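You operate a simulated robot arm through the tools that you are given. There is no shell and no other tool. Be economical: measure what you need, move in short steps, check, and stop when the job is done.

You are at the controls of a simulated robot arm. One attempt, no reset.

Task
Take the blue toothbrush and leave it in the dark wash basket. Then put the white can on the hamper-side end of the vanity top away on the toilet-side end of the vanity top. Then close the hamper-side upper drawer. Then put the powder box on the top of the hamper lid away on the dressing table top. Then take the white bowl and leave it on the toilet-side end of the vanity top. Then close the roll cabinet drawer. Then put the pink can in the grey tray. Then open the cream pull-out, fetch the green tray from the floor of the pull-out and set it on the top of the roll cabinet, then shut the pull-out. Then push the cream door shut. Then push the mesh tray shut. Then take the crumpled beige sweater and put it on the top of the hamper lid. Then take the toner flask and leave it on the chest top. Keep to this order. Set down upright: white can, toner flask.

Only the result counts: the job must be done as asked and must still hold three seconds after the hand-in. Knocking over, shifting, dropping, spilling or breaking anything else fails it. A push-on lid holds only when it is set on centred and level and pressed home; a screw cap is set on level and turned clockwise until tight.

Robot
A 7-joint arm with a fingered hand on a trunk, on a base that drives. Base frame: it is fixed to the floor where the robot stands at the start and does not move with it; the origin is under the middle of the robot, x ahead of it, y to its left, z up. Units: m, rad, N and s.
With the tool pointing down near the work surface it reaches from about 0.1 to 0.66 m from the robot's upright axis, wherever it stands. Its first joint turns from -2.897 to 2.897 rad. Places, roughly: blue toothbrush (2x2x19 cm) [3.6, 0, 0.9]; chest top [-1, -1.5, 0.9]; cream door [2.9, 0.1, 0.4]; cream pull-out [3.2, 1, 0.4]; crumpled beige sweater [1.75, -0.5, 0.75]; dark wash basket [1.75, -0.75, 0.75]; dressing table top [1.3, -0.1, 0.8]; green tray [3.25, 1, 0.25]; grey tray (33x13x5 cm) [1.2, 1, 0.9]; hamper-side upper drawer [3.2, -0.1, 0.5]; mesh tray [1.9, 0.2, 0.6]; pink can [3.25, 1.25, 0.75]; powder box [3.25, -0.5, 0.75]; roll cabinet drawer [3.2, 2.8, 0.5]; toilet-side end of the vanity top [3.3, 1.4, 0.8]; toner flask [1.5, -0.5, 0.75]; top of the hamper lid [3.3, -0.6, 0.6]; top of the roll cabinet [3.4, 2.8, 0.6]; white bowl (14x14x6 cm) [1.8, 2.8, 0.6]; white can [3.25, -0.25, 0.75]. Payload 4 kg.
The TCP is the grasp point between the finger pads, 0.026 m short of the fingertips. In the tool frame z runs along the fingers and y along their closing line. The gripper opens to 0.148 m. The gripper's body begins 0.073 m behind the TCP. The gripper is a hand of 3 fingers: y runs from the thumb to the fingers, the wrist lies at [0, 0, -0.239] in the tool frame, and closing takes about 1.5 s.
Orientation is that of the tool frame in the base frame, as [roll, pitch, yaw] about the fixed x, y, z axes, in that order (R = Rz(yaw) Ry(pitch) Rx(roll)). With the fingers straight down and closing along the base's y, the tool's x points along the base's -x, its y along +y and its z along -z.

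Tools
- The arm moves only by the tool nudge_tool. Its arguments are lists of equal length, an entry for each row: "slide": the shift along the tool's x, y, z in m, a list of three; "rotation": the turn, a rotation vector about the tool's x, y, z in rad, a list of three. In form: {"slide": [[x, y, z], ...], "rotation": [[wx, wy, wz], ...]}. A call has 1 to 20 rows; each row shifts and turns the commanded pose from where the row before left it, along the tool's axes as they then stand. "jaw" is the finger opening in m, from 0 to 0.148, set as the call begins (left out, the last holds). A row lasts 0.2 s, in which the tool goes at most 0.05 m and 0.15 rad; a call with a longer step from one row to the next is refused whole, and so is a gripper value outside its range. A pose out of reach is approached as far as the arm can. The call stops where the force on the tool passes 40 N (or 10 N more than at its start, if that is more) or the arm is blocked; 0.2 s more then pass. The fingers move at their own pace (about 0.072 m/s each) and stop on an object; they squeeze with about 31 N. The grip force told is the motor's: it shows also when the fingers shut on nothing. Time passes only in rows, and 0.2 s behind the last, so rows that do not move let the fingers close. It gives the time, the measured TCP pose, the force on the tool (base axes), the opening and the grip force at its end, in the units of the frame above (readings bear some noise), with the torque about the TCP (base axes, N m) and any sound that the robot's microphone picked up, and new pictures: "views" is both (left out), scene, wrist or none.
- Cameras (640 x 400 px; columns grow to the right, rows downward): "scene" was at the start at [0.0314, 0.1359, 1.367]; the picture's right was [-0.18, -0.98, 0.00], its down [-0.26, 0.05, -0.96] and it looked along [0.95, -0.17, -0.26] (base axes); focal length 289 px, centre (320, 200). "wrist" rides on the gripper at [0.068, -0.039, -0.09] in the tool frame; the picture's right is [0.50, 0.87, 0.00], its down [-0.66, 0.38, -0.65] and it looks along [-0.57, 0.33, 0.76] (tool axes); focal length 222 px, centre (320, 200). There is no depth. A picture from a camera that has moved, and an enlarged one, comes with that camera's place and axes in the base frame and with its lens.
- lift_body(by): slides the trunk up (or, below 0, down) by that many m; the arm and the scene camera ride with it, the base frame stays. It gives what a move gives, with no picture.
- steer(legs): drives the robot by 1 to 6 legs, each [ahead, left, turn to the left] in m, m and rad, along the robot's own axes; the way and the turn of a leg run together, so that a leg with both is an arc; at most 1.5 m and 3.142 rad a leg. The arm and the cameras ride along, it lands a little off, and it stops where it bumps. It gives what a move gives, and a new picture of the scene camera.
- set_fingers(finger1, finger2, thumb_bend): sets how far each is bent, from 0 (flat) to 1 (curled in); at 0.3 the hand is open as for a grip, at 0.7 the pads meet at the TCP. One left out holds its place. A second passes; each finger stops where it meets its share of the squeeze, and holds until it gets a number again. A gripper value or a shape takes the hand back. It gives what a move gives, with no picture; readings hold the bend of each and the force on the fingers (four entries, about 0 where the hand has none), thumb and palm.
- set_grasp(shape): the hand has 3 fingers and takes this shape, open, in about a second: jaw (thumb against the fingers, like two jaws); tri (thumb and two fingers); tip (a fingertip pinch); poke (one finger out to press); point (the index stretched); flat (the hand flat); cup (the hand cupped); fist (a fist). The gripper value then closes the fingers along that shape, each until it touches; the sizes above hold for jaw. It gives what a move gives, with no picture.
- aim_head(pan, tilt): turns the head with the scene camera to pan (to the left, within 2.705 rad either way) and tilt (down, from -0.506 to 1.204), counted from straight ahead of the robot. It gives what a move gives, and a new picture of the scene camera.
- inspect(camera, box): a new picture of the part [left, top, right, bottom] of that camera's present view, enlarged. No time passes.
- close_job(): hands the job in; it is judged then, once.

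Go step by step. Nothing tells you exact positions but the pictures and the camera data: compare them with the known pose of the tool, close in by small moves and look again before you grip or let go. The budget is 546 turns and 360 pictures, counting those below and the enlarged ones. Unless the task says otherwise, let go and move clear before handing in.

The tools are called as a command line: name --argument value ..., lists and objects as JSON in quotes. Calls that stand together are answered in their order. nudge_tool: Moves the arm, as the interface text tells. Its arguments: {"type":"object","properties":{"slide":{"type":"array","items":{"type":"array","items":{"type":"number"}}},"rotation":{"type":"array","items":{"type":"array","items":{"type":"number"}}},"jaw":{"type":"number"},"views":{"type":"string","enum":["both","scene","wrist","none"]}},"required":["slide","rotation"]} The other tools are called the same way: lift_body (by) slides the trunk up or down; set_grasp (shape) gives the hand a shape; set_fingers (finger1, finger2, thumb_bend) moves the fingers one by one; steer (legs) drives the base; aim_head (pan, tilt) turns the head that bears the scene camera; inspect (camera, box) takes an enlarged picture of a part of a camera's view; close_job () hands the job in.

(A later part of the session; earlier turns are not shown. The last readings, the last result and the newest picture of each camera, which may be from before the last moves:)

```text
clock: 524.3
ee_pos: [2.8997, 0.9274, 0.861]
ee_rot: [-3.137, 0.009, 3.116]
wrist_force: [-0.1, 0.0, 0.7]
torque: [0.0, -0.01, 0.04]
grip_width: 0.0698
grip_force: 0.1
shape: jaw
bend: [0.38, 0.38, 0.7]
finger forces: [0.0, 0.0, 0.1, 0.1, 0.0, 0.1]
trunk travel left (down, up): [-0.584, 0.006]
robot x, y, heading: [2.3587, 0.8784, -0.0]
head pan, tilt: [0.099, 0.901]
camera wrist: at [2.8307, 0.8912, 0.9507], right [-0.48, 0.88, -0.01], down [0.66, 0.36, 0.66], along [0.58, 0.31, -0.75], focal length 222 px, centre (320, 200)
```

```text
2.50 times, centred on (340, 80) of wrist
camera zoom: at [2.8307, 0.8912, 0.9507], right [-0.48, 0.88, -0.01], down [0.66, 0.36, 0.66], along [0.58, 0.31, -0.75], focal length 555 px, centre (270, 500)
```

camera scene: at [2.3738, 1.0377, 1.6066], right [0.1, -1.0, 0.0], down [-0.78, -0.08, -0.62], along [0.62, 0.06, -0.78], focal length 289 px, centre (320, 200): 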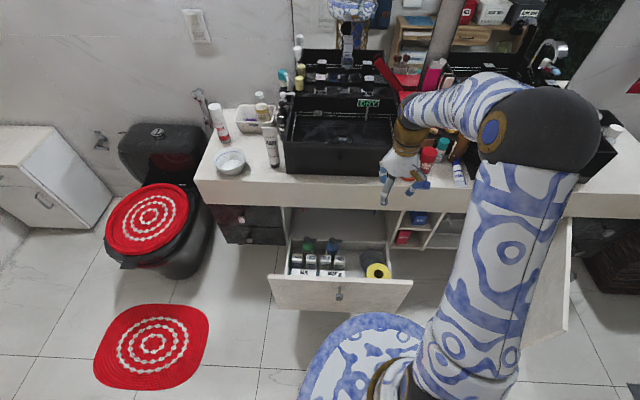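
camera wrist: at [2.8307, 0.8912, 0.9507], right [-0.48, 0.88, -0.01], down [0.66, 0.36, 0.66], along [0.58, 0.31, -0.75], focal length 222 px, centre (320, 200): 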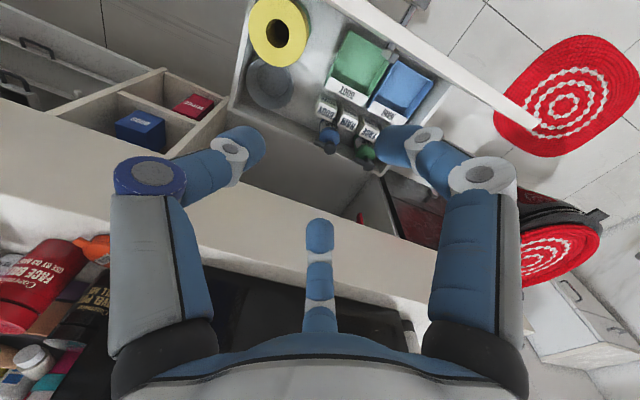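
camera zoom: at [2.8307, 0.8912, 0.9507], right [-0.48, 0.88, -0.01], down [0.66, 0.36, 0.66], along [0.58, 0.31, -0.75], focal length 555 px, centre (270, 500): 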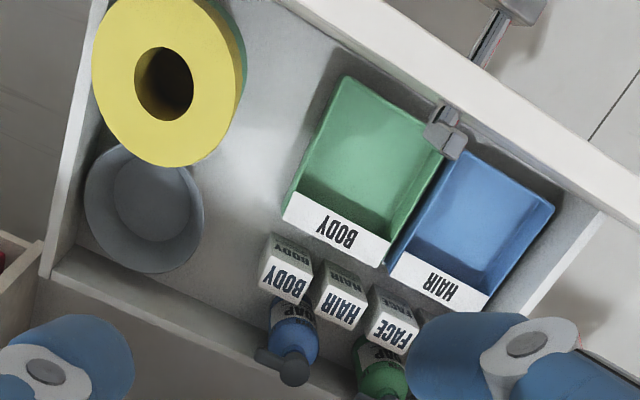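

The green open tray ("BODY") sits near the front panel: about x 2.84–2.95, y 0.97–1.09. I'll pinch its right-hand wall (y≈0.97), fingers inside. The hand must lean back a little so the forearm clears the front panel.

steer --legs '[[0.06, 0.05, 0]]'

nudge_tool --slide '[[0, 0, 0], [0, 0, 0], [0.02, 0, 0], [0.02, 0, 0.01], [0.02, 0, 0.01]]' --rotation '[[0, 0.15, 0], [0, 0.15, 0], [0, 0, 0], [0, 0, 0], [0, 0, 0]]' --jaw 0.05 --views "both"

```text
clock: 525.4
ee_pos: [2.9614, 0.9787, 0.8598]
ee_rot: [-3.137, 0.009, 3.117]
wrist_force: [0.0, 0.4, -0.5]
torque: [0.01, -0.01, -0.01]
grip_width: 0.0699
grip_force: 0.1
shape: jaw
bend: [0.38, 0.38, 0.7]
finger forces: [0.0, 0.1, 0.0, 0.1, 0.1, 0.0]
trunk travel left (down, up): [-0.584, 0.006]
robot x, y, heading: [2.4168, 0.9301, -0.006]
head pan, tilt: [0.099, 0.901]
camera scene: at [2.4334, 1.0888, 1.6065], right [0.1, -1.0, 0.0], down [-0.78, -0.08, -0.62], along [0.62, 0.06, -0.78], focal length 289 px, centre (320, 200)
```

scene: 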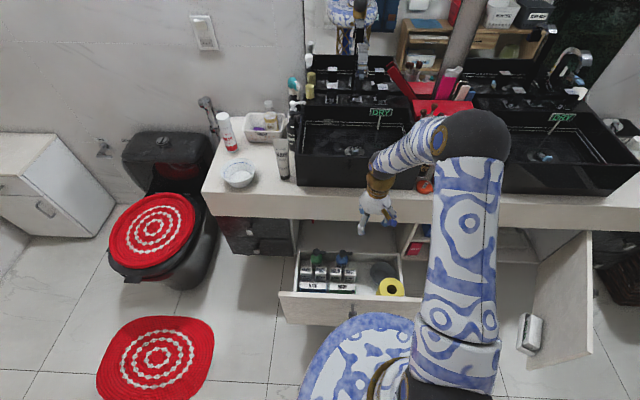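

```text
clock: 526.6
ee_pos: [2.8967, 0.9796, 0.8594]
ee_rot: [-3.138, -0.292, 3.118]
wrist_force: [-0.1, 0.0, 0.0]
torque: [-0.01, 0.0, -0.02]
grip_width: 0.0501
grip_force: 0.1
shape: jaw
bend: [0.77, 0.77, 0.7]
finger forces: [0.1, 0.0, 0.0, 0.0, 0.0, 0.0]
trunk travel left (down, up): [-0.584, 0.006]
robot x, y, heading: [2.4163, 0.9296, -0.003]
head pan, tilt: [0.099, 0.901]
camera scene: at [2.4325, 1.0881, 1.6066], right [0.1, -1.0, 0.0], down [-0.78, -0.08, -0.62], along [0.62, 0.06, -0.78], focal length 289 px, centre (320, 200)
camera wrist: at [2.8564, 0.9425, 0.9652], right [-0.46, 0.88, 0.14], down [0.82, 0.36, 0.44], along [0.33, 0.32, -0.89], focal length 222 px, centre (320, 200)
```

scene: 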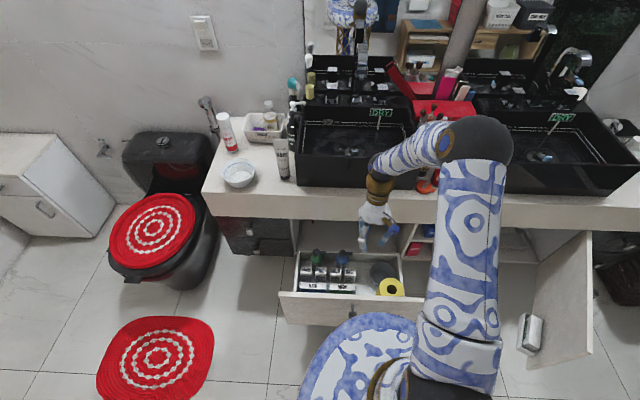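
wrist: 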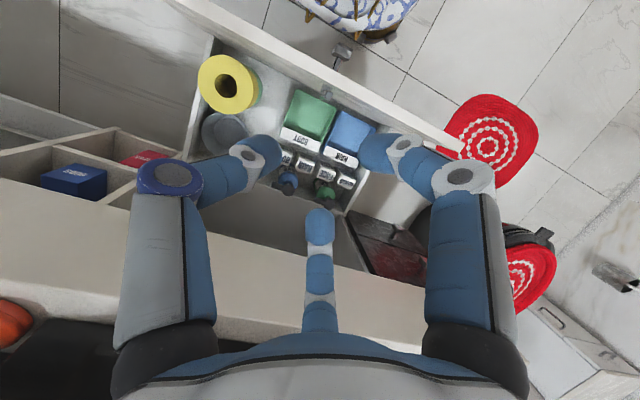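

inspect --camera "wrist" --box '[190, 40, 390, 220]'

```text
2.22 times, centred on (290, 130) of wrist
camera zoom: at [2.8564, 0.9425, 0.9652], right [-0.46, 0.88, 0.14], down [0.82, 0.36, 0.44], along [0.33, 0.32, -0.89], focal length 494 px, centre (387, 356)
```

zoom: 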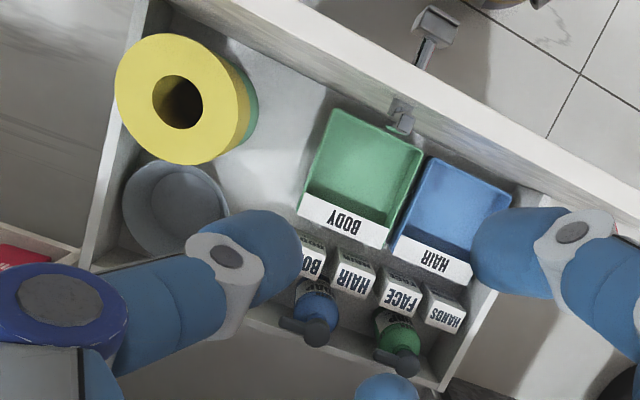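

nudge_tool --slide '[[0, -0.009, 0]]' --rotation '[[0, 0, 0]]' --views "none"

lift_body --by -0.3

nudge_tool --slide '[[0, 0, 0]]' --rotation '[[0, 0, 0]]' --views "both"

```text
clock: 527.0
ee_pos: [2.8962, 0.9705, 0.8589]
ee_rot: [-3.14, -0.292, 3.118]
wrist_force: [0.3, -0.1, 0.3]
torque: [0.01, -0.04, 0.03]
grip_width: 0.0504
grip_force: 0.2
shape: jaw
bend: [0.77, 0.77, 0.7]
finger forces: [0.0, 0.0, 0.1, 0.1, 0.0, 0.0]
trunk travel left (down, up): [-0.584, 0.006]
robot x, y, heading: [2.4178, 0.9263, 0.001]
head pan, tilt: [0.099, 0.901]
```

```text
clock: 530.0
ee_pos: [2.8974, 0.9718, 0.5581]
ee_rot: [-3.138, -0.292, 3.118]
wrist_force: [-0.6, -0.7, 0.2]
torque: [0.0, 0.04, 0.01]
grip_width: 0.0503
grip_force: 0.0
shape: jaw
bend: [0.77, 0.77, 0.7]
finger forces: [0.0, 0.1, 0.0, 0.0, 0.1, 0.1]
trunk travel left (down, up): [-0.284, 0.306]
robot x, y, heading: [2.4172, 0.9274, -0.003]
head pan, tilt: [0.099, 0.901]
```

```text
clock: 530.4
ee_pos: [2.8965, 0.9728, 0.5584]
ee_rot: [-3.138, -0.29, 3.119]
wrist_force: [-0.9, -0.6, 1.1]
torque: [0.04, 0.02, -0.03]
grip_width: 0.0506
grip_force: 0.0
shape: jaw
bend: [0.77, 0.77, 0.7]
finger forces: [0.0, 0.0, 0.1, 0.0, 0.1, 0.0]
trunk travel left (down, up): [-0.284, 0.306]
robot x, y, heading: [2.4187, 0.9273, 0.002]
head pan, tilt: [0.099, 0.901]
camera scene: at [2.4325, 1.0881, 1.3067], right [0.1, -1.0, 0.0], down [-0.78, -0.08, -0.62], along [0.62, 0.06, -0.78], focal length 289 px, centre (320, 200)
camera wrist: at [2.8568, 0.9341, 0.6654], right [-0.46, 0.88, 0.14], down [0.82, 0.36, 0.44], along [0.33, 0.32, -0.89], focal length 222 px, centre (320, 200)
```

scene: 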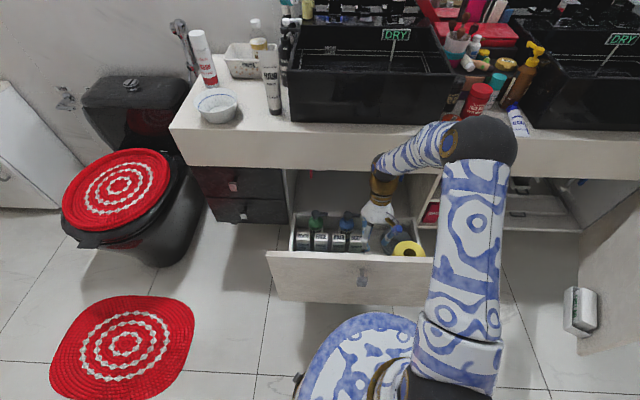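
wrist: 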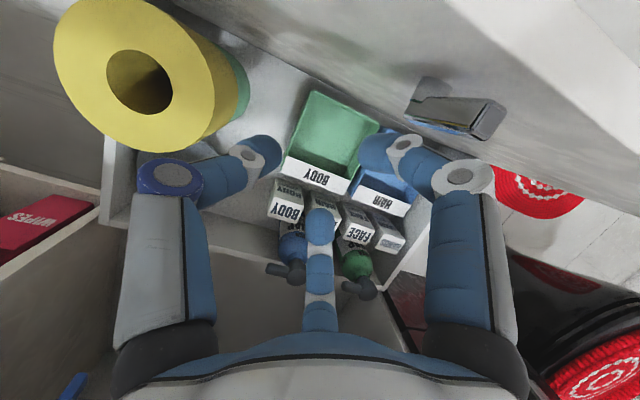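

lift_body --by -0.18

nudge_tool --slide '[[0, 0, 0]]' --rotation '[[0, 0, 0]]' --views "both"

```text
clock: 532.4
ee_pos: [2.8969, 0.9724, 0.3788]
ee_rot: [-3.138, -0.292, 3.117]
wrist_force: [1.0, -1.0, -0.1]
torque: [-0.02, -0.04, -0.01]
grip_width: 0.05
grip_force: 0.0
shape: jaw
bend: [0.77, 0.77, 0.7]
finger forces: [0.0, 0.0, 0.1, 0.0, 0.1, 0.0]
trunk travel left (down, up): [-0.104, 0.486]
robot x, y, heading: [2.4197, 0.9253, 0.003]
head pan, tilt: [0.099, 0.901]
```

```text
clock: 532.8
ee_pos: [2.8973, 0.9711, 0.3785]
ee_rot: [-3.137, -0.292, 3.118]
wrist_force: [-0.5, -0.1, -0.5]
torque: [-0.04, 0.0, -0.02]
grip_width: 0.0499
grip_force: 0.1
shape: jaw
bend: [0.77, 0.77, 0.7]
finger forces: [0.0, 0.0, 0.1, 0.0, 0.0, 0.0]
trunk travel left (down, up): [-0.104, 0.486]
robot x, y, heading: [2.4164, 0.9314, -0.001]
head pan, tilt: [0.099, 0.901]
camera scene: at [2.4325, 1.0881, 1.1267], right [0.1, -1.0, 0.0], down [-0.78, -0.08, -0.62], along [0.62, 0.06, -0.78], focal length 289 px, centre (320, 200)
camera wrist: at [2.8568, 0.9341, 0.4854], right [-0.46, 0.88, 0.14], down [0.82, 0.36, 0.44], along [0.33, 0.32, -0.89], focal length 222 px, centre (320, 200)
```

scene: 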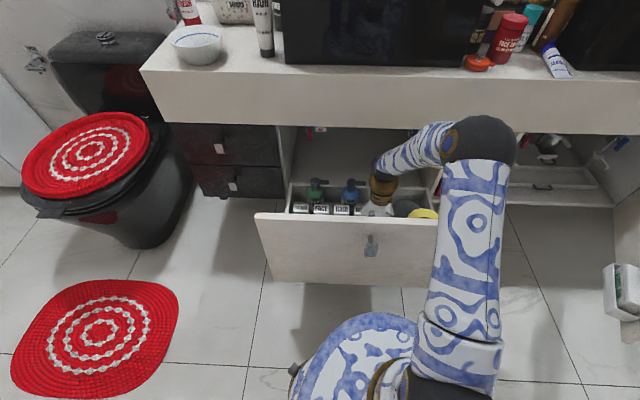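
wrist: 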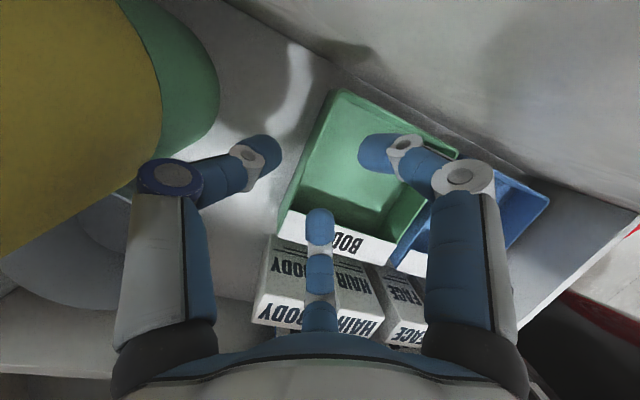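

nudge_tool --slide '[[0.008, 0, 0], [0, 0, 0], [0, 0, 0]]' --rotation '[[0, 0, 0], [0, 0, 0], [0, 0, 0]]' --jaw 0.03 --views "wrist"

```text
clock: 533.6
ee_pos: [2.889, 0.9718, 0.3818]
ee_rot: [-3.139, -0.293, 3.118]
wrist_force: [-0.4, -0.2, 1.2]
torque: [-0.01, -0.01, -0.01]
grip_width: 0.0304
grip_force: 0.1
shape: jaw
bend: [0.75, 0.75, 0.7]
finger forces: [0.0, 0.1, 0.0, 0.0, 0.0, 0.0]
trunk travel left (down, up): [-0.104, 0.486]
robot x, y, heading: [2.4182, 0.9295, -0.004]
head pan, tilt: [0.099, 0.901]
camera wrist: at [2.8487, 0.9346, 0.488], right [-0.46, 0.88, 0.14], down [0.82, 0.36, 0.44], along [0.33, 0.32, -0.89], focal length 222 px, centre (320, 200)
```

wrist: 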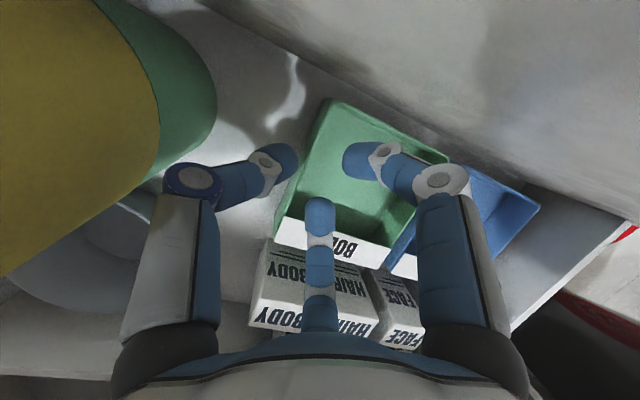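

nudge_tool --slide '[[-0.0058, -0.007, 0.0191], [-0.0058, 0, 0.0191]]' --rotation '[[0, 0, 0], [0, 0, 0]]' --views "wrist"

```text
clock: 534.2
ee_pos: [2.8905, 0.9645, 0.3434]
ee_rot: [-3.139, -0.291, 3.118]
wrist_force: [1.2, 0.8, 1.6]
torque: [0.04, -0.05, 0.01]
grip_width: 0.0306
grip_force: 0.1
shape: jaw
bend: [0.75, 0.76, 0.7]
finger forces: [0.0, 2.3, 0.0, 0.0, 0.0, 0.0]
trunk travel left (down, up): [-0.104, 0.486]
robot x, y, heading: [2.4168, 0.927, -0.001]
head pan, tilt: [0.099, 0.901]
camera wrist: at [2.8491, 0.928, 0.4497], right [-0.46, 0.88, 0.14], down [0.82, 0.36, 0.44], along [0.33, 0.32, -0.89], focal length 222 px, centre (320, 200)
```

wrist: 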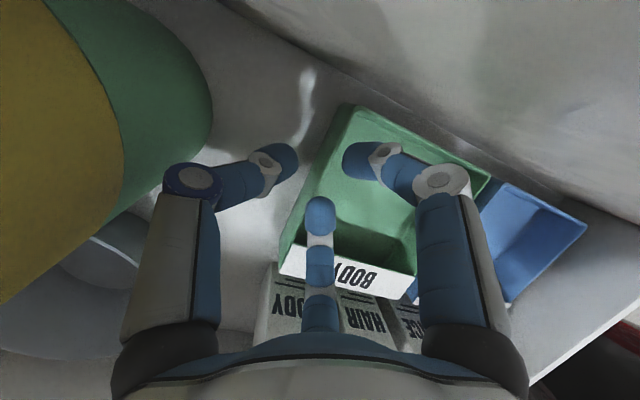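

nudge_tool --slide '[[-0.0029, 0.003, 0.0096]]' --rotation '[[0, 0, 0]]' --views "wrist"

inspect --camera "wrist" --box '[230, 80, 450, 300]'

```text
clock: 534.6
ee_pos: [2.8899, 0.9692, 0.3344]
ee_rot: [-3.139, -0.29, 3.117]
wrist_force: [2.3, 1.7, 14.0]
torque: [0.07, -0.06, 0.04]
grip_width: 0.03
grip_force: 0.1
shape: jaw
bend: [0.75, 0.8, 0.7]
finger forces: [0.0, 13.2, 0.1, 0.0, 0.0, 0.0]
trunk travel left (down, up): [-0.104, 0.486]
robot x, y, heading: [2.4196, 0.9259, -0.0]
head pan, tilt: [0.099, 0.901]
camera wrist: at [2.8487, 0.9316, 0.44], right [-0.46, 0.88, 0.14], down [0.82, 0.36, 0.44], along [0.33, 0.32, -0.89], focal length 222 px, centre (320, 200)
```

wrist: 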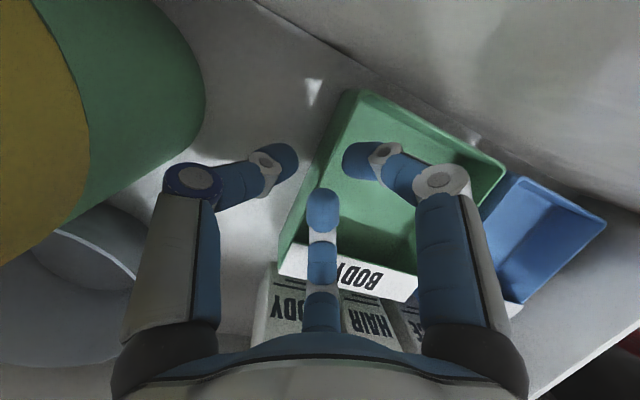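

```text
1.82 times, centred on (340, 190) of wrist
camera zoom: at [2.8487, 0.9316, 0.44], right [-0.46, 0.88, 0.14], down [0.82, 0.36, 0.44], along [0.33, 0.32, -0.89], focal length 404 px, centre (284, 218)
```

zoom: 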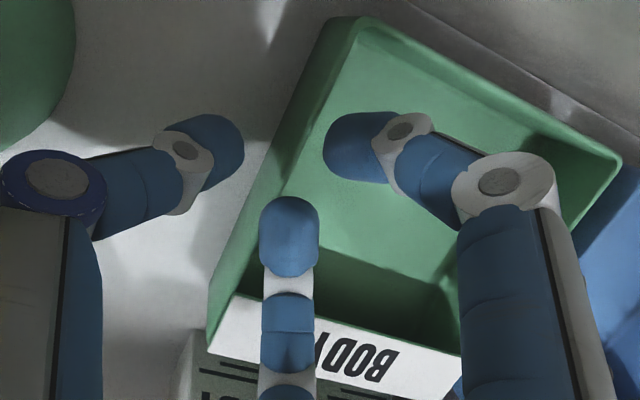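

The rear finger is touching the tray floor, so depth is sufficient. Raise a few millimetres and close on the wall.

nudge_tool --slide '[[0.002, 0, -0.0067]]' --rotation '[[0, 0, 0]]' --views "none"

nudge_tool --slide '[[0, 0, 0], [0, 0, 0], [0, 0, 0], [0, 0, 0], [0, 0, 0]]' --rotation '[[0, 0, 0], [0, 0, 0], [0, 0, 0], [0, 0, 0], [0, 0, 0]]' --jaw 0 --views "wrist"

```text
clock: 535.0
ee_pos: [2.8892, 0.9674, 0.3392]
ee_rot: [-3.137, -0.291, 3.118]
wrist_force: [-0.8, -0.2, 4.5]
torque: [0.04, -0.02, 0.0]
grip_width: 0.03
grip_force: 0.1
shape: jaw
bend: [0.75, 0.77, 0.7]
finger forces: [0.0, 3.9, 0.0, 0.0, 0.1, 0.0]
trunk travel left (down, up): [-0.104, 0.486]
robot x, y, heading: [2.4185, 0.9278, -0.001]
head pan, tilt: [0.099, 0.901]
```

```text
clock: 536.2
ee_pos: [2.89, 0.9682, 0.3402]
ee_rot: [-3.138, -0.291, 3.117]
wrist_force: [0.7, 0.3, -0.3]
torque: [0.0, 0.0, 0.02]
grip_width: 0.0
grip_force: 30.6
shape: jaw
bend: [0.7, 0.77, 0.69]
finger forces: [0.0, 0.1, 0.0, 0.1, 0.0, 0.1]
trunk travel left (down, up): [-0.104, 0.486]
robot x, y, heading: [2.4159, 0.9287, -0.004]
head pan, tilt: [0.099, 0.901]
camera wrist: at [2.849, 0.931, 0.4455], right [-0.46, 0.88, 0.14], down [0.82, 0.36, 0.44], along [0.33, 0.32, -0.89], focal length 222 px, centre (320, 200)
```

wrist: 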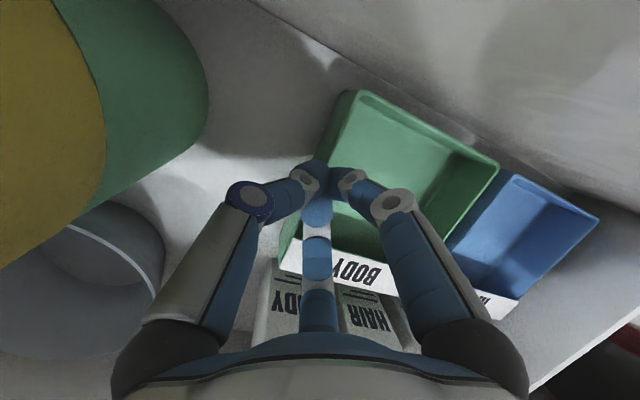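

The fingers closed above the rim: the rear finger had been resting on the small boxes because of the lean. I'll raise, straighten the hand to vertical and try again.

nudge_tool --slide '[[0.0058, 0, -0.0191], [0.0058, 0, -0.0191], [0.0058, 0, -0.0191], [0, 0, 0], [0, 0, 0]]' --rotation '[[0, 0, 0], [0, 0, 0], [0, 0, 0], [0, -0.145, 0], [0, -0.145, 0]]' --jaw 0.03 --views "both"

```text
clock: 537.3
ee_pos: [2.8962, 0.9684, 0.4003]
ee_rot: [-3.14, -0.055, 3.122]
wrist_force: [5.6, 1.5, 2.6]
torque: [-0.2, 0.85, 0.13]
grip_width: 0.0299
grip_force: 0.1
shape: jaw
bend: [0.75, 0.75, 0.7]
finger forces: [0.1, 0.0, 0.0, 0.0, 0.1, 0.1]
trunk travel left (down, up): [-0.104, 0.486]
robot x, y, heading: [2.4143, 0.9309, -0.004]
head pan, tilt: [0.099, 0.901]
stopped in row 5: the force on the tool passed its limit (the readings are from after the stop); the commanded pose is now the measured one
camera scene: at [2.433, 1.0882, 1.1266], right [0.1, -1.0, 0.0], down [-0.78, -0.08, -0.62], along [0.62, 0.06, -0.78], focal length 289 px, centre (320, 200)
camera wrist: at [2.8334, 0.9308, 0.4957], right [-0.48, 0.88, 0.03], down [0.7, 0.37, 0.62], along [0.53, 0.31, -0.79], focal length 222 px, centre (320, 200)
```

scene: 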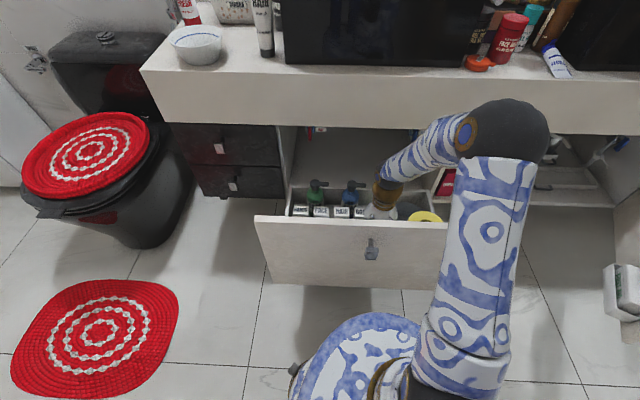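
wrist: 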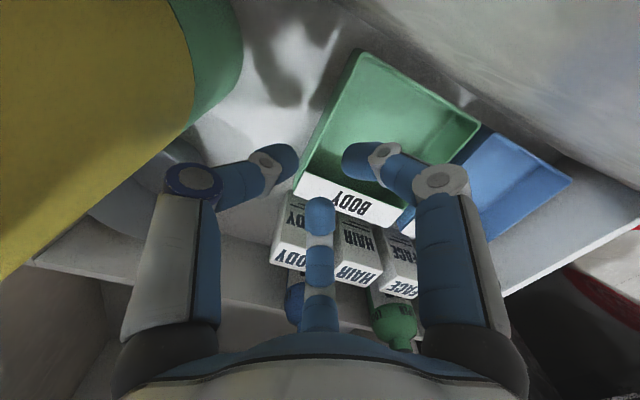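

The wrist camera housing touches the panel when the hand is vertical. I'll raise out and turn the hand half a turn, so only the thumb goes inside and the camera faces the vanity side.

lift_body --by 0.3

nudge_tool --slide '[[0, 0, 0], [0, 0, 0], [0, 0, 0], [0, 0, 0], [0, 0, 0], [0, 0, 0], [0, 0, 0], [0, 0, 0], [0, 0, 0], [0, 0, 0], [0, 0, 0], [0, 0, 0], [0, 0, 0], [0, 0, 0], [0, 0, 0], [0, 0, 0]]' --rotation '[[0, 0, 0.149], [0, 0, 0.149], [0, 0, 0.149], [0, 0, 0.149], [0, 0, 0.149], [0, 0, 0.149], [0, 0, 0.149], [0, 0, 0.149], [0, 0, 0.149], [0, 0, 0.149], [0, 0, 0.149], [0, 0, 0.149], [0, 0, 0.149], [0, 0, 0.149], [0, 0, 0.149], [0, 0, 0.149]]' --views "scene"

```text
clock: 540.3
ee_pos: [2.8978, 0.9678, 0.7003]
ee_rot: [-3.138, -0.055, 3.124]
wrist_force: [-0.4, 0.0, 0.0]
torque: [0.0, 0.0, 0.01]
grip_width: 0.03
grip_force: 0.0
shape: jaw
bend: [0.75, 0.75, 0.7]
finger forces: [0.1, 0.0, 0.0, 0.0, 0.0, 0.0]
trunk travel left (down, up): [-0.404, 0.186]
robot x, y, heading: [2.4194, 0.9315, -0.004]
head pan, tilt: [0.099, 0.901]
```

```text
clock: 543.7
ee_pos: [2.8984, 0.9678, 0.7013]
ee_rot: [-3.104, 0.04, 0.736]
wrist_force: [-0.1, 0.5, 0.0]
torque: [-0.01, 0.0, -0.02]
grip_width: 0.0299
grip_force: 0.1
shape: jaw
bend: [0.75, 0.75, 0.7]
finger forces: [0.0, 0.0, 0.1, 0.0, 0.0, 0.0]
trunk travel left (down, up): [-0.404, 0.186]
robot x, y, heading: [2.4174, 0.9286, 0.0]
head pan, tilt: [0.099, 0.901]
camera scene: at [2.4328, 1.0881, 1.4266], right [0.1, -1.0, 0.0], down [-0.78, -0.08, -0.62], along [0.62, 0.06, -0.78], focal length 289 px, centre (320, 200)
```

scene: 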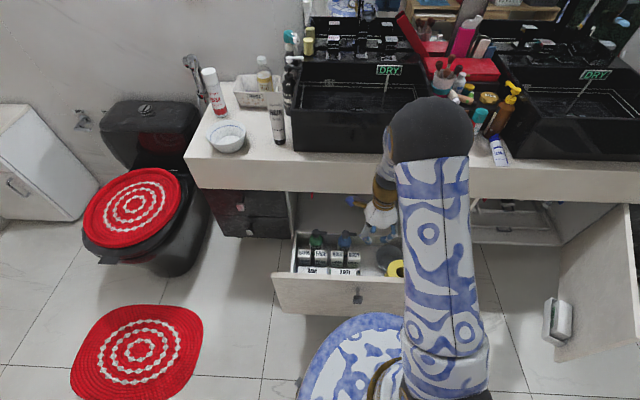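

Rotation works so far (yaw 0.74). Continue to about 0.

nudge_tool --slide '[[0, 0, 0], [0, 0, 0], [0, 0, 0], [0, 0, 0], [0, 0, 0]]' --rotation '[[0, 0, 0.147], [0, 0, 0.147], [0, 0, 0.147], [0, 0, 0.147], [0, 0, 0.147]]' --views "both"

```text
clock: 544.9
ee_pos: [2.8961, 0.967, 0.7001]
ee_rot: [3.138, 0.056, -0.001]
wrist_force: [0.4, -0.5, -0.1]
torque: [0.03, -0.03, 0.02]
grip_width: 0.0298
grip_force: 0.1
shape: jaw
bend: [0.75, 0.75, 0.7]
finger forces: [0.0, 0.0, 0.0, 0.1, 0.0, 0.0]
trunk travel left (down, up): [-0.404, 0.186]
robot x, y, heading: [2.4181, 0.9279, -0.003]
head pan, tilt: [0.099, 0.901]
camera scene: at [2.4328, 1.0881, 1.4266], right [0.1, -1.0, 0.0], down [-0.78, -0.08, -0.62], along [0.62, 0.06, -0.78], focal length 289 px, centre (320, 200)
camera wrist: at [2.9686, 1.0068, 0.7881], right [0.5, -0.87, -0.03], down [-0.62, -0.38, 0.69], along [-0.61, -0.33, -0.72], focal length 222 px, centre (320, 200)
```

scene: 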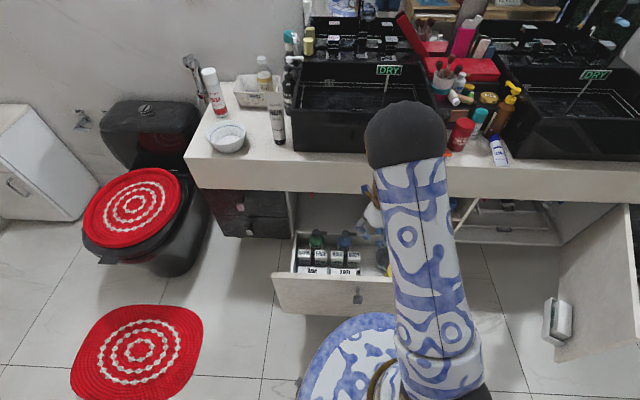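
wrist: 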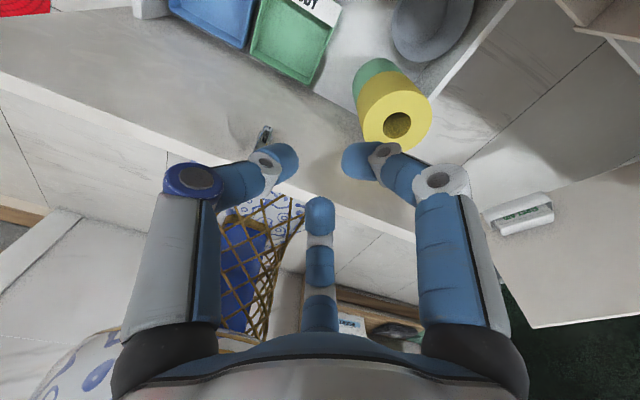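

Hand is turned. A slight yaw (~0.35) keeps the camera clear of the small boxes behind the tray. Align and lower.

nudge_tool --slide '[[-0.015, 0, 0], [0, 0, 0], [0, 0, 0]]' --rotation '[[0, 0, -0.12], [0, 0, -0.12], [0, 0, -0.11]]' --jaw 0.05 --views "none"

lift_body --by -0.28

nudge_tool --slide '[[0, 0, 0]]' --rotation '[[0, 0, 0]]' --views "both"

```text
clock: 545.7
ee_pos: [2.8821, 0.9671, 0.702]
ee_rot: [-3.124, 0.051, 0.354]
wrist_force: [-0.4, -0.4, -0.9]
torque: [0.02, -0.03, 0.0]
grip_width: 0.0496
grip_force: 0.0
shape: jaw
bend: [0.77, 0.77, 0.7]
finger forces: [0.0, 0.1, 0.0, 0.0, 0.0, 0.0]
trunk travel left (down, up): [-0.404, 0.186]
robot x, y, heading: [2.4202, 0.9284, -0.002]
head pan, tilt: [0.099, 0.901]
```

```text
clock: 548.6
ee_pos: [2.8824, 0.9687, 0.4224]
ee_rot: [-3.123, 0.052, 0.353]
wrist_force: [-0.1, -0.1, -0.2]
torque: [-0.02, 0.02, 0.0]
grip_width: 0.0494
grip_force: 0.2
shape: jaw
bend: [0.77, 0.77, 0.7]
finger forces: [0.0, 0.0, 0.0, 0.0, 0.0, 0.1]
trunk travel left (down, up): [-0.124, 0.466]
robot x, y, heading: [2.4156, 0.9274, -0.002]
head pan, tilt: [0.099, 0.901]
```

```text
clock: 549.0
ee_pos: [2.8808, 0.9677, 0.4209]
ee_rot: [-3.125, 0.052, 0.352]
wrist_force: [0.1, -0.4, -0.4]
torque: [0.01, 0.0, 0.0]
grip_width: 0.0495
grip_force: 0.1
shape: jaw
bend: [0.77, 0.77, 0.7]
finger forces: [0.0, 0.0, 0.0, 0.0, 0.0, 0.0]
trunk travel left (down, up): [-0.124, 0.466]
robot x, y, heading: [2.4172, 0.9299, -0.0]
head pan, tilt: [0.099, 0.901]
camera scene: at [2.4328, 1.0881, 1.1467], right [0.1, -1.0, 0.0], down [-0.78, -0.08, -0.62], along [0.62, 0.06, -0.78], focal length 289 px, centre (320, 200)
camera wrist: at [2.9359, 1.0285, 0.5094], right [0.77, -0.64, -0.04], down [-0.45, -0.58, 0.68], along [-0.46, -0.5, -0.73], focal length 222 px, centre (320, 200)
```

scene: 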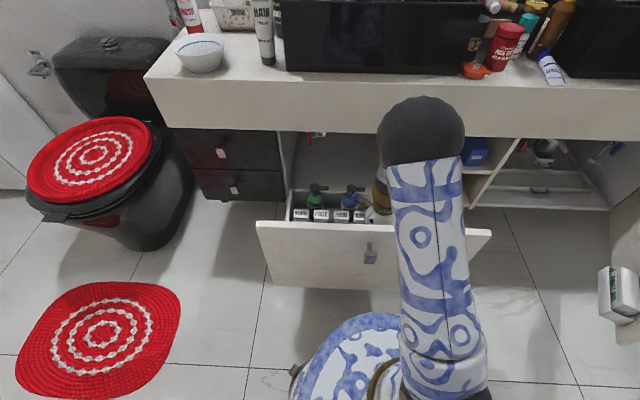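
wrist: 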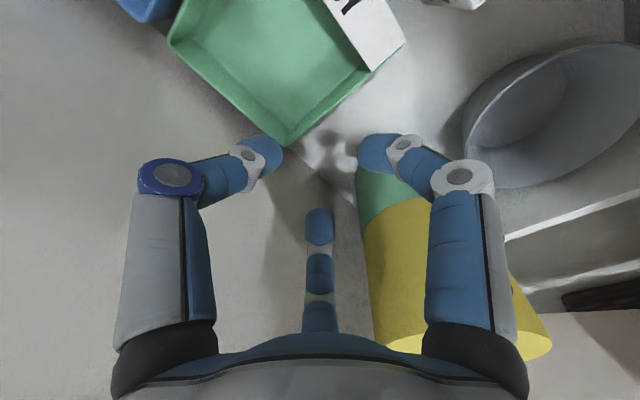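

nudge_tool --slide '[[0.002, 0, 0.03], [0.002, 0, 0.03], [0.001, 0, 0.02]]' --rotation '[[0, 0, 0], [0, 0, 0], [0, 0, 0]]' --views "wrist"

```text
clock: 549.8
ee_pos: [2.8814, 0.9687, 0.3429]
ee_rot: [-3.124, 0.051, 0.354]
wrist_force: [-0.4, 0.7, 0.5]
torque: [0.02, 0.03, 0.02]
grip_width: 0.0495
grip_force: 0.1
shape: jaw
bend: [0.77, 0.77, 0.7]
finger forces: [0.1, 0.0, 0.0, 0.0, 0.0, 0.0]
trunk travel left (down, up): [-0.124, 0.466]
robot x, y, heading: [2.4173, 0.9259, 0.002]
head pan, tilt: [0.099, 0.901]
camera wrist: at [2.9348, 1.0295, 0.43], right [0.77, -0.64, -0.04], down [-0.45, -0.58, 0.68], along [-0.46, -0.5, -0.73], focal length 222 px, centre (320, 200)
```

wrist: 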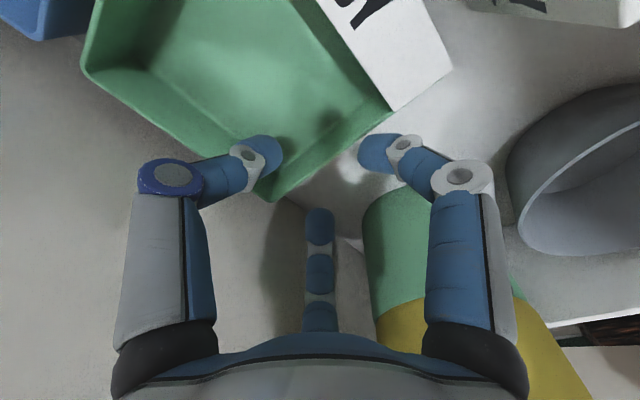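

nudge_tool --slide '[[0.001, 0, 0.015], [0.001, 0, 0.015]]' --rotation '[[0, 0, 0], [0, 0, 0]]' --views "wrist"

```text
clock: 550.4
ee_pos: [2.8811, 0.9704, 0.3132]
ee_rot: [-3.124, 0.052, 0.355]
wrist_force: [-0.6, -0.5, 0.5]
torque: [-0.01, -0.01, -0.03]
grip_width: 0.0498
grip_force: 0.1
shape: jaw
bend: [0.77, 0.77, 0.7]
finger forces: [0.5, 0.1, 0.0, 0.1, 0.0, 0.1]
trunk travel left (down, up): [-0.124, 0.466]
robot x, y, heading: [2.4157, 0.9279, -0.001]
head pan, tilt: [0.099, 0.901]
camera wrist: at [2.9351, 1.0304, 0.3999], right [0.77, -0.64, -0.04], down [-0.45, -0.58, 0.68], along [-0.46, -0.5, -0.73], focal length 222 px, centre (320, 200)
```

wrist: 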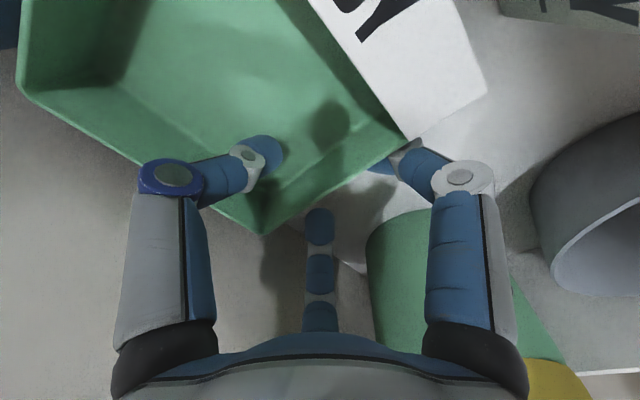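

Thumb inside, both fingers outside the wall. Closing.

nudge_tool --slide '[[0, 0, 0.008], [0, 0, 0], [0, 0, 0], [0, 0, 0], [0, 0, 0], [0, 0, 0]]' --rotation '[[0, 0, 0], [0, 0, 0], [0, 0, 0], [0, 0, 0], [0, 0, 0], [0, 0, 0]]' --jaw 0 --views "wrist"

```text
clock: 551.8
ee_pos: [2.8803, 0.9716, 0.3048]
ee_rot: [-3.124, 0.053, 0.353]
wrist_force: [0.3, 0.1, -0.5]
torque: [-0.05, 0.02, 0.01]
grip_width: 0.0035
grip_force: 31.1
shape: jaw
bend: [0.72, 0.7, 0.7]
finger forces: [0.0, 0.1, 0.0, 0.0, 27.1, 0.0]
trunk travel left (down, up): [-0.124, 0.466]
robot x, y, heading: [2.4141, 0.9288, -0.004]
head pan, tilt: [0.099, 0.901]
camera wrist: at [2.9351, 1.0306, 0.3923], right [0.77, -0.64, -0.04], down [-0.45, -0.58, 0.68], along [-0.46, -0.5, -0.73], focal length 222 px, centre (320, 200)
```

wrist: 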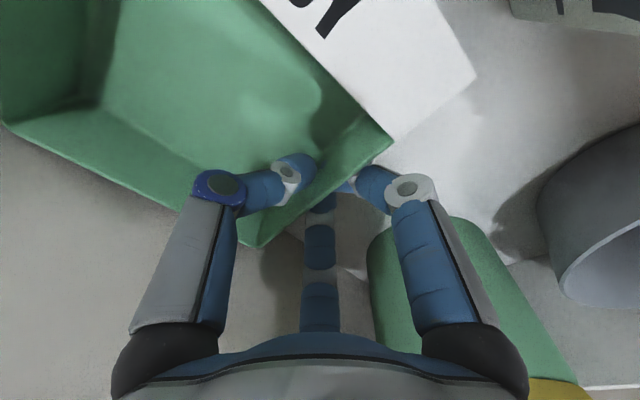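

nudge_tool --slide '[[0, 0, -0.01], [0, 0, -0.02], [0, 0, -0.02]]' --rotation '[[0, 0, 0], [0, 0, 0], [0, 0, 0]]' --views "wrist"

```text
clock: 552.6
ee_pos: [2.8851, 0.9695, 0.3537]
ee_rot: [-3.124, 0.051, 0.352]
wrist_force: [-0.5, -0.6, -1.0]
torque: [-0.12, -0.02, -0.02]
grip_width: 0.0035
grip_force: 30.8
shape: jaw
bend: [0.72, 0.7, 0.7]
finger forces: [0.1, 0.0, 0.0, 0.1, 27.3, 0.0]
trunk travel left (down, up): [-0.124, 0.466]
robot x, y, heading: [2.4158, 0.9295, 0.003]
head pan, tilt: [0.099, 0.901]
camera wrist: at [2.9389, 1.0306, 0.4409], right [0.77, -0.64, -0.04], down [-0.45, -0.58, 0.68], along [-0.46, -0.5, -0.73], focal length 222 px, centre (320, 200)
```

wrist: 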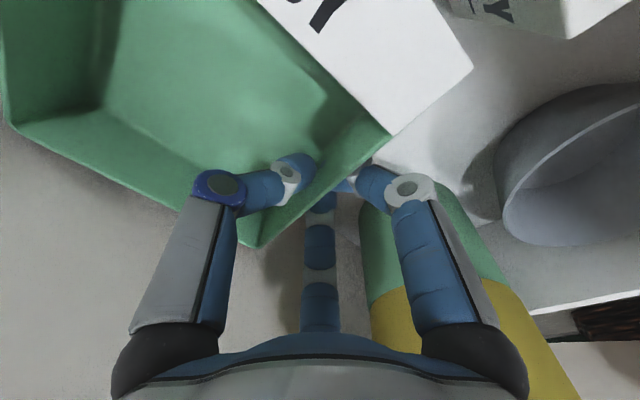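

Tray is held. Raise the trunk.

lift_body --by 0.3

lift_body --by 0.16

steer --legs '[[-0.15, 0, 0]]'

nudge_tool --slide '[[0, 0, 0]]' --rotation '[[0, 0, 0]]' --views "wrist"

```text
clock: 555.6
ee_pos: [2.8842, 0.9705, 0.6532]
ee_rot: [-3.124, 0.052, 0.352]
wrist_force: [-0.3, -0.1, -1.7]
torque: [-0.13, 0.03, -0.01]
grip_width: 0.0031
grip_force: 31.0
shape: jaw
bend: [0.73, 0.7, 0.7]
finger forces: [0.0, 0.0, 0.0, 0.0, 27.7, 0.0]
trunk travel left (down, up): [-0.424, 0.166]
robot x, y, heading: [2.4196, 0.9302, -0.003]
head pan, tilt: [0.099, 0.901]
```

```text
clock: 557.4
ee_pos: [2.8843, 0.9705, 0.8139]
ee_rot: [-3.125, 0.052, 0.352]
wrist_force: [1.9, -0.3, -1.3]
torque: [-0.08, 0.01, 0.03]
grip_width: 0.0029
grip_force: 30.9
shape: jaw
bend: [0.73, 0.7, 0.7]
finger forces: [0.0, 0.0, 0.1, 0.1, 27.7, 0.0]
trunk travel left (down, up): [-0.584, 0.006]
robot x, y, heading: [2.4141, 0.9262, -0.004]
head pan, tilt: [0.099, 0.901]
```

```text
clock: 558.8
ee_pos: [2.7309, 0.9703, 0.8125]
ee_rot: [-3.124, 0.051, 0.352]
wrist_force: [-0.4, -0.6, -0.8]
torque: [-0.12, -0.01, 0.0]
grip_width: 0.0032
grip_force: 31.6
shape: jaw
bend: [0.73, 0.7, 0.7]
finger forces: [0.0, 0.0, 0.0, 0.0, 27.6, 0.0]
trunk travel left (down, up): [-0.584, 0.006]
robot x, y, heading: [2.2621, 0.9274, -0.003]
head pan, tilt: [0.099, 0.901]
camera scene: at [2.2786, 1.0884, 1.6067], right [0.1, -1.0, 0.0], down [-0.78, -0.08, -0.62], along [0.62, 0.06, -0.78], focal length 289 px, centre (320, 200)
```

scene: 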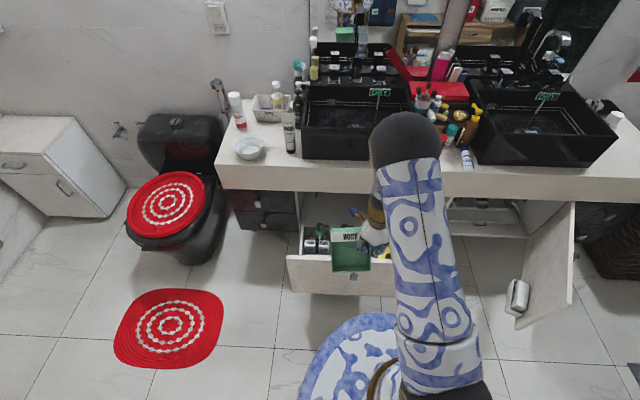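

```text
clock: 559.2
ee_pos: [2.7308, 0.9705, 0.8126]
ee_rot: [-3.125, 0.051, 0.351]
wrist_force: [0.1, -0.4, -2.0]
torque: [-0.09, 0.0, 0.0]
grip_width: 0.003
grip_force: 30.9
shape: jaw
bend: [0.73, 0.7, 0.7]
finger forces: [0.0, 0.1, 0.1, 0.1, 27.6, 0.0]
trunk travel left (down, up): [-0.584, 0.006]
robot x, y, heading: [2.2664, 0.9272, -0.002]
head pan, tilt: [0.099, 0.901]
camera wrist: at [2.7854, 1.0308, 0.9008], right [0.77, -0.64, -0.04], down [-0.45, -0.58, 0.68], along [-0.46, -0.5, -0.73], focal length 222 px, centre (320, 200)
```

wrist: 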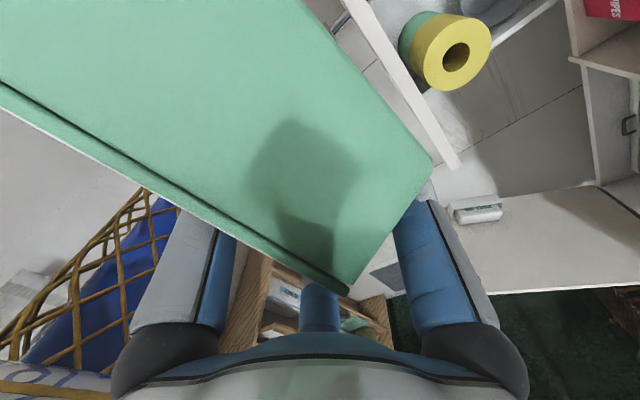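

inspect --camera "scene" --box '[290, 190, 450, 300]'

```text
3.64 times, centred on (370, 245) of scene
camera zoom: at [2.2795, 1.0884, 1.6066], right [0.1, -1.0, 0.0], down [-0.78, -0.08, -0.62], along [0.62, 0.06, -0.78], focal length 1050 px, centre (138, 36)
```

zoom: 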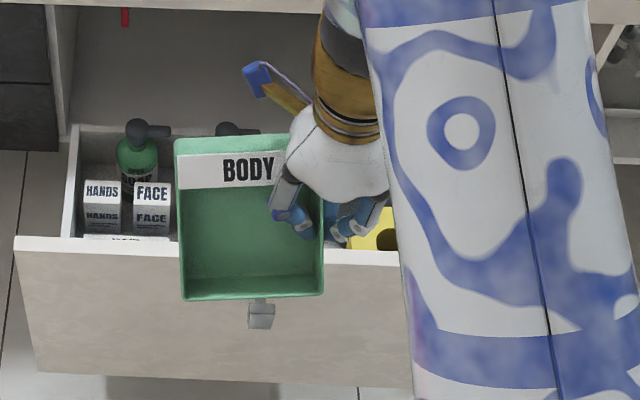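

nudge_tool --slide '[[0, 0, -0.04], [0, 0, -0.04], [0, 0, -0.04]]' --rotation '[[0, 0, 0], [0, 0, 0], [0, 0, 0]]' --views "both"

inspect --camera "scene" --box '[290, 150, 450, 270]'

```text
clock: 560.0
ee_pos: [2.7378, 0.9686, 0.933]
ee_rot: [-3.126, 0.054, 0.352]
wrist_force: [0.0, -0.5, -0.5]
torque: [-0.1, -0.01, 0.0]
grip_width: 0.0028
grip_force: 30.7
shape: jaw
bend: [0.73, 0.7, 0.7]
finger forces: [0.0, 0.0, 0.0, 0.0, 27.5, 0.1]
trunk travel left (down, up): [-0.584, 0.006]
robot x, y, heading: [2.2646, 0.9304, -0.005]
head pan, tilt: [0.099, 0.901]
camera scene: at [2.2791, 1.0883, 1.6066], right [0.1, -1.0, 0.0], down [-0.78, -0.08, -0.62], along [0.62, 0.06, -0.78], focal length 289 px, centre (320, 200)
camera wrist: at [2.7913, 1.0299, 1.021], right [0.77, -0.64, -0.04], down [-0.45, -0.58, 0.68], along [-0.46, -0.5, -0.73], focal length 222 px, centre (320, 200)
```

scene: 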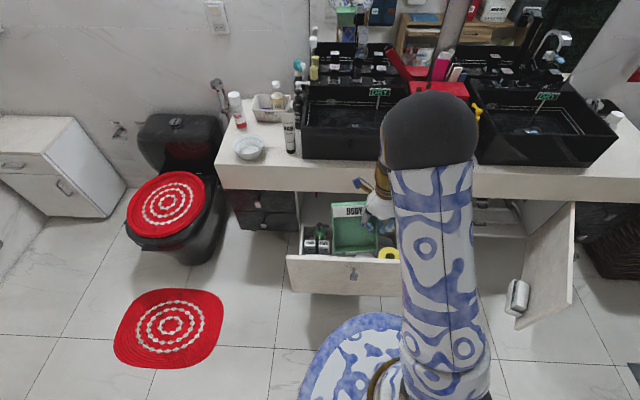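
wrist: 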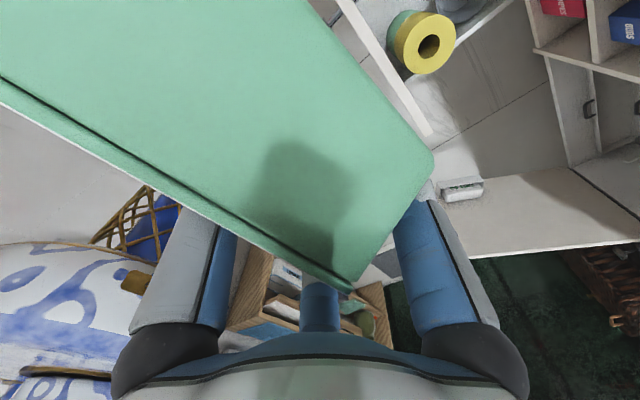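

```text
3.33 times, centred on (370, 210) of scene
camera zoom: at [2.2791, 1.0883, 1.6066], right [0.1, -1.0, 0.0], down [-0.78, -0.08, -0.62], along [0.62, 0.06, -0.78], focal length 962 px, centre (153, 167)
```

zoom: 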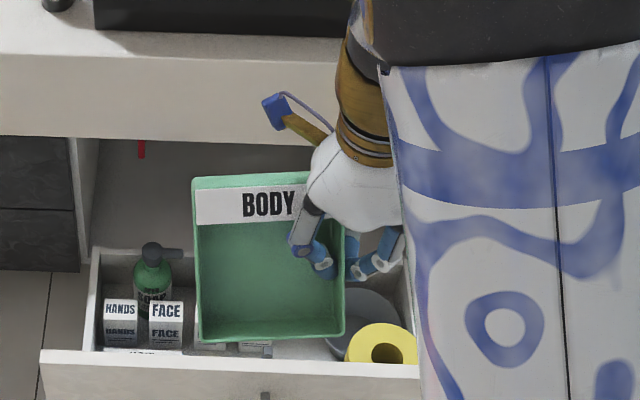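

The tray has pitched up in the grip (its opening faces me), but it is held securely. I'll carry it to the roll cabinet and lay it down flat there.

steer --legs '[[-0.05, 0.8, 0], [0, 0.75, 0.004]]'

aim_head --pan 0.1 --tilt 0.7

```text
clock: 567.9
ee_pos: [2.6842, 2.5163, 0.9342]
ee_rot: [-3.126, 0.053, 0.366]
wrist_force: [-0.2, 0.3, -0.9]
torque: [-0.08, -0.03, 0.04]
grip_width: 0.0033
grip_force: 30.8
shape: jaw
bend: [0.73, 0.7, 0.7]
finger forces: [0.0, 0.1, 0.0, 0.0, 27.6, 0.0]
trunk travel left (down, up): [-0.584, 0.006]
robot x, y, heading: [2.216, 2.4709, 0.012]
head pan, tilt: [0.099, 0.901]
camera scene: at [2.2255, 2.6311, 1.6066], right [0.11, -0.99, 0.0], down [-0.78, -0.09, -0.62], along [0.62, 0.07, -0.78], focal length 289 px, centre (320, 200)
```

scene: 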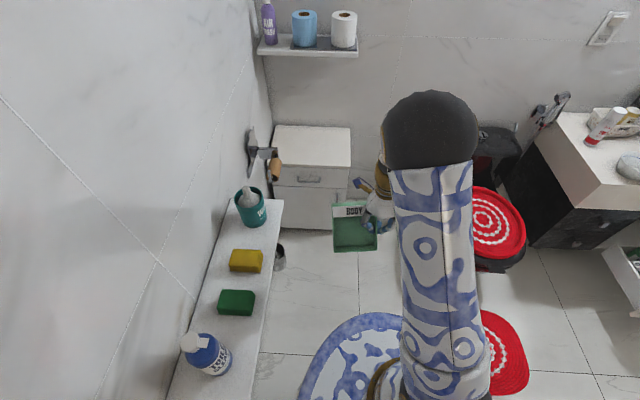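

```text
clock: 568.6
ee_pos: [2.685, 2.5174, 0.9334]
ee_rot: [-3.124, 0.053, 0.365]
wrist_force: [-0.3, -0.3, -1.5]
torque: [-0.08, -0.01, -0.01]
grip_width: 0.003
grip_force: 31.3
shape: jaw
bend: [0.73, 0.7, 0.7]
finger forces: [0.1, 0.0, 0.1, 0.1, 27.6, 0.1]
trunk travel left (down, up): [-0.584, 0.006]
robot x, y, heading: [2.2158, 2.4693, 0.01]
head pan, tilt: [0.099, 0.7]
camera scene: at [2.2349, 2.6318, 1.6227], right [0.11, -0.99, 0.0], down [-0.64, -0.07, -0.76], along [0.76, 0.08, -0.64], focal length 289 px, centre (320, 200)
```

scene: 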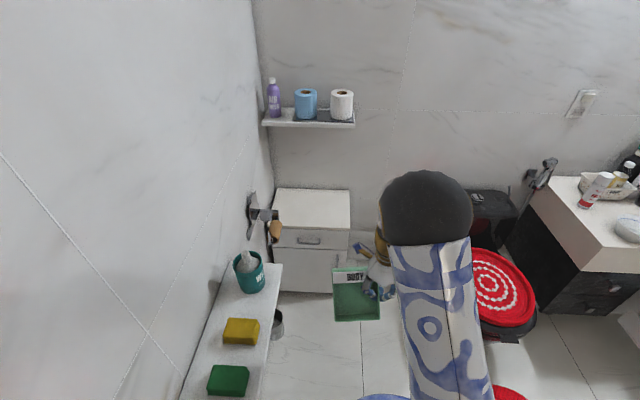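

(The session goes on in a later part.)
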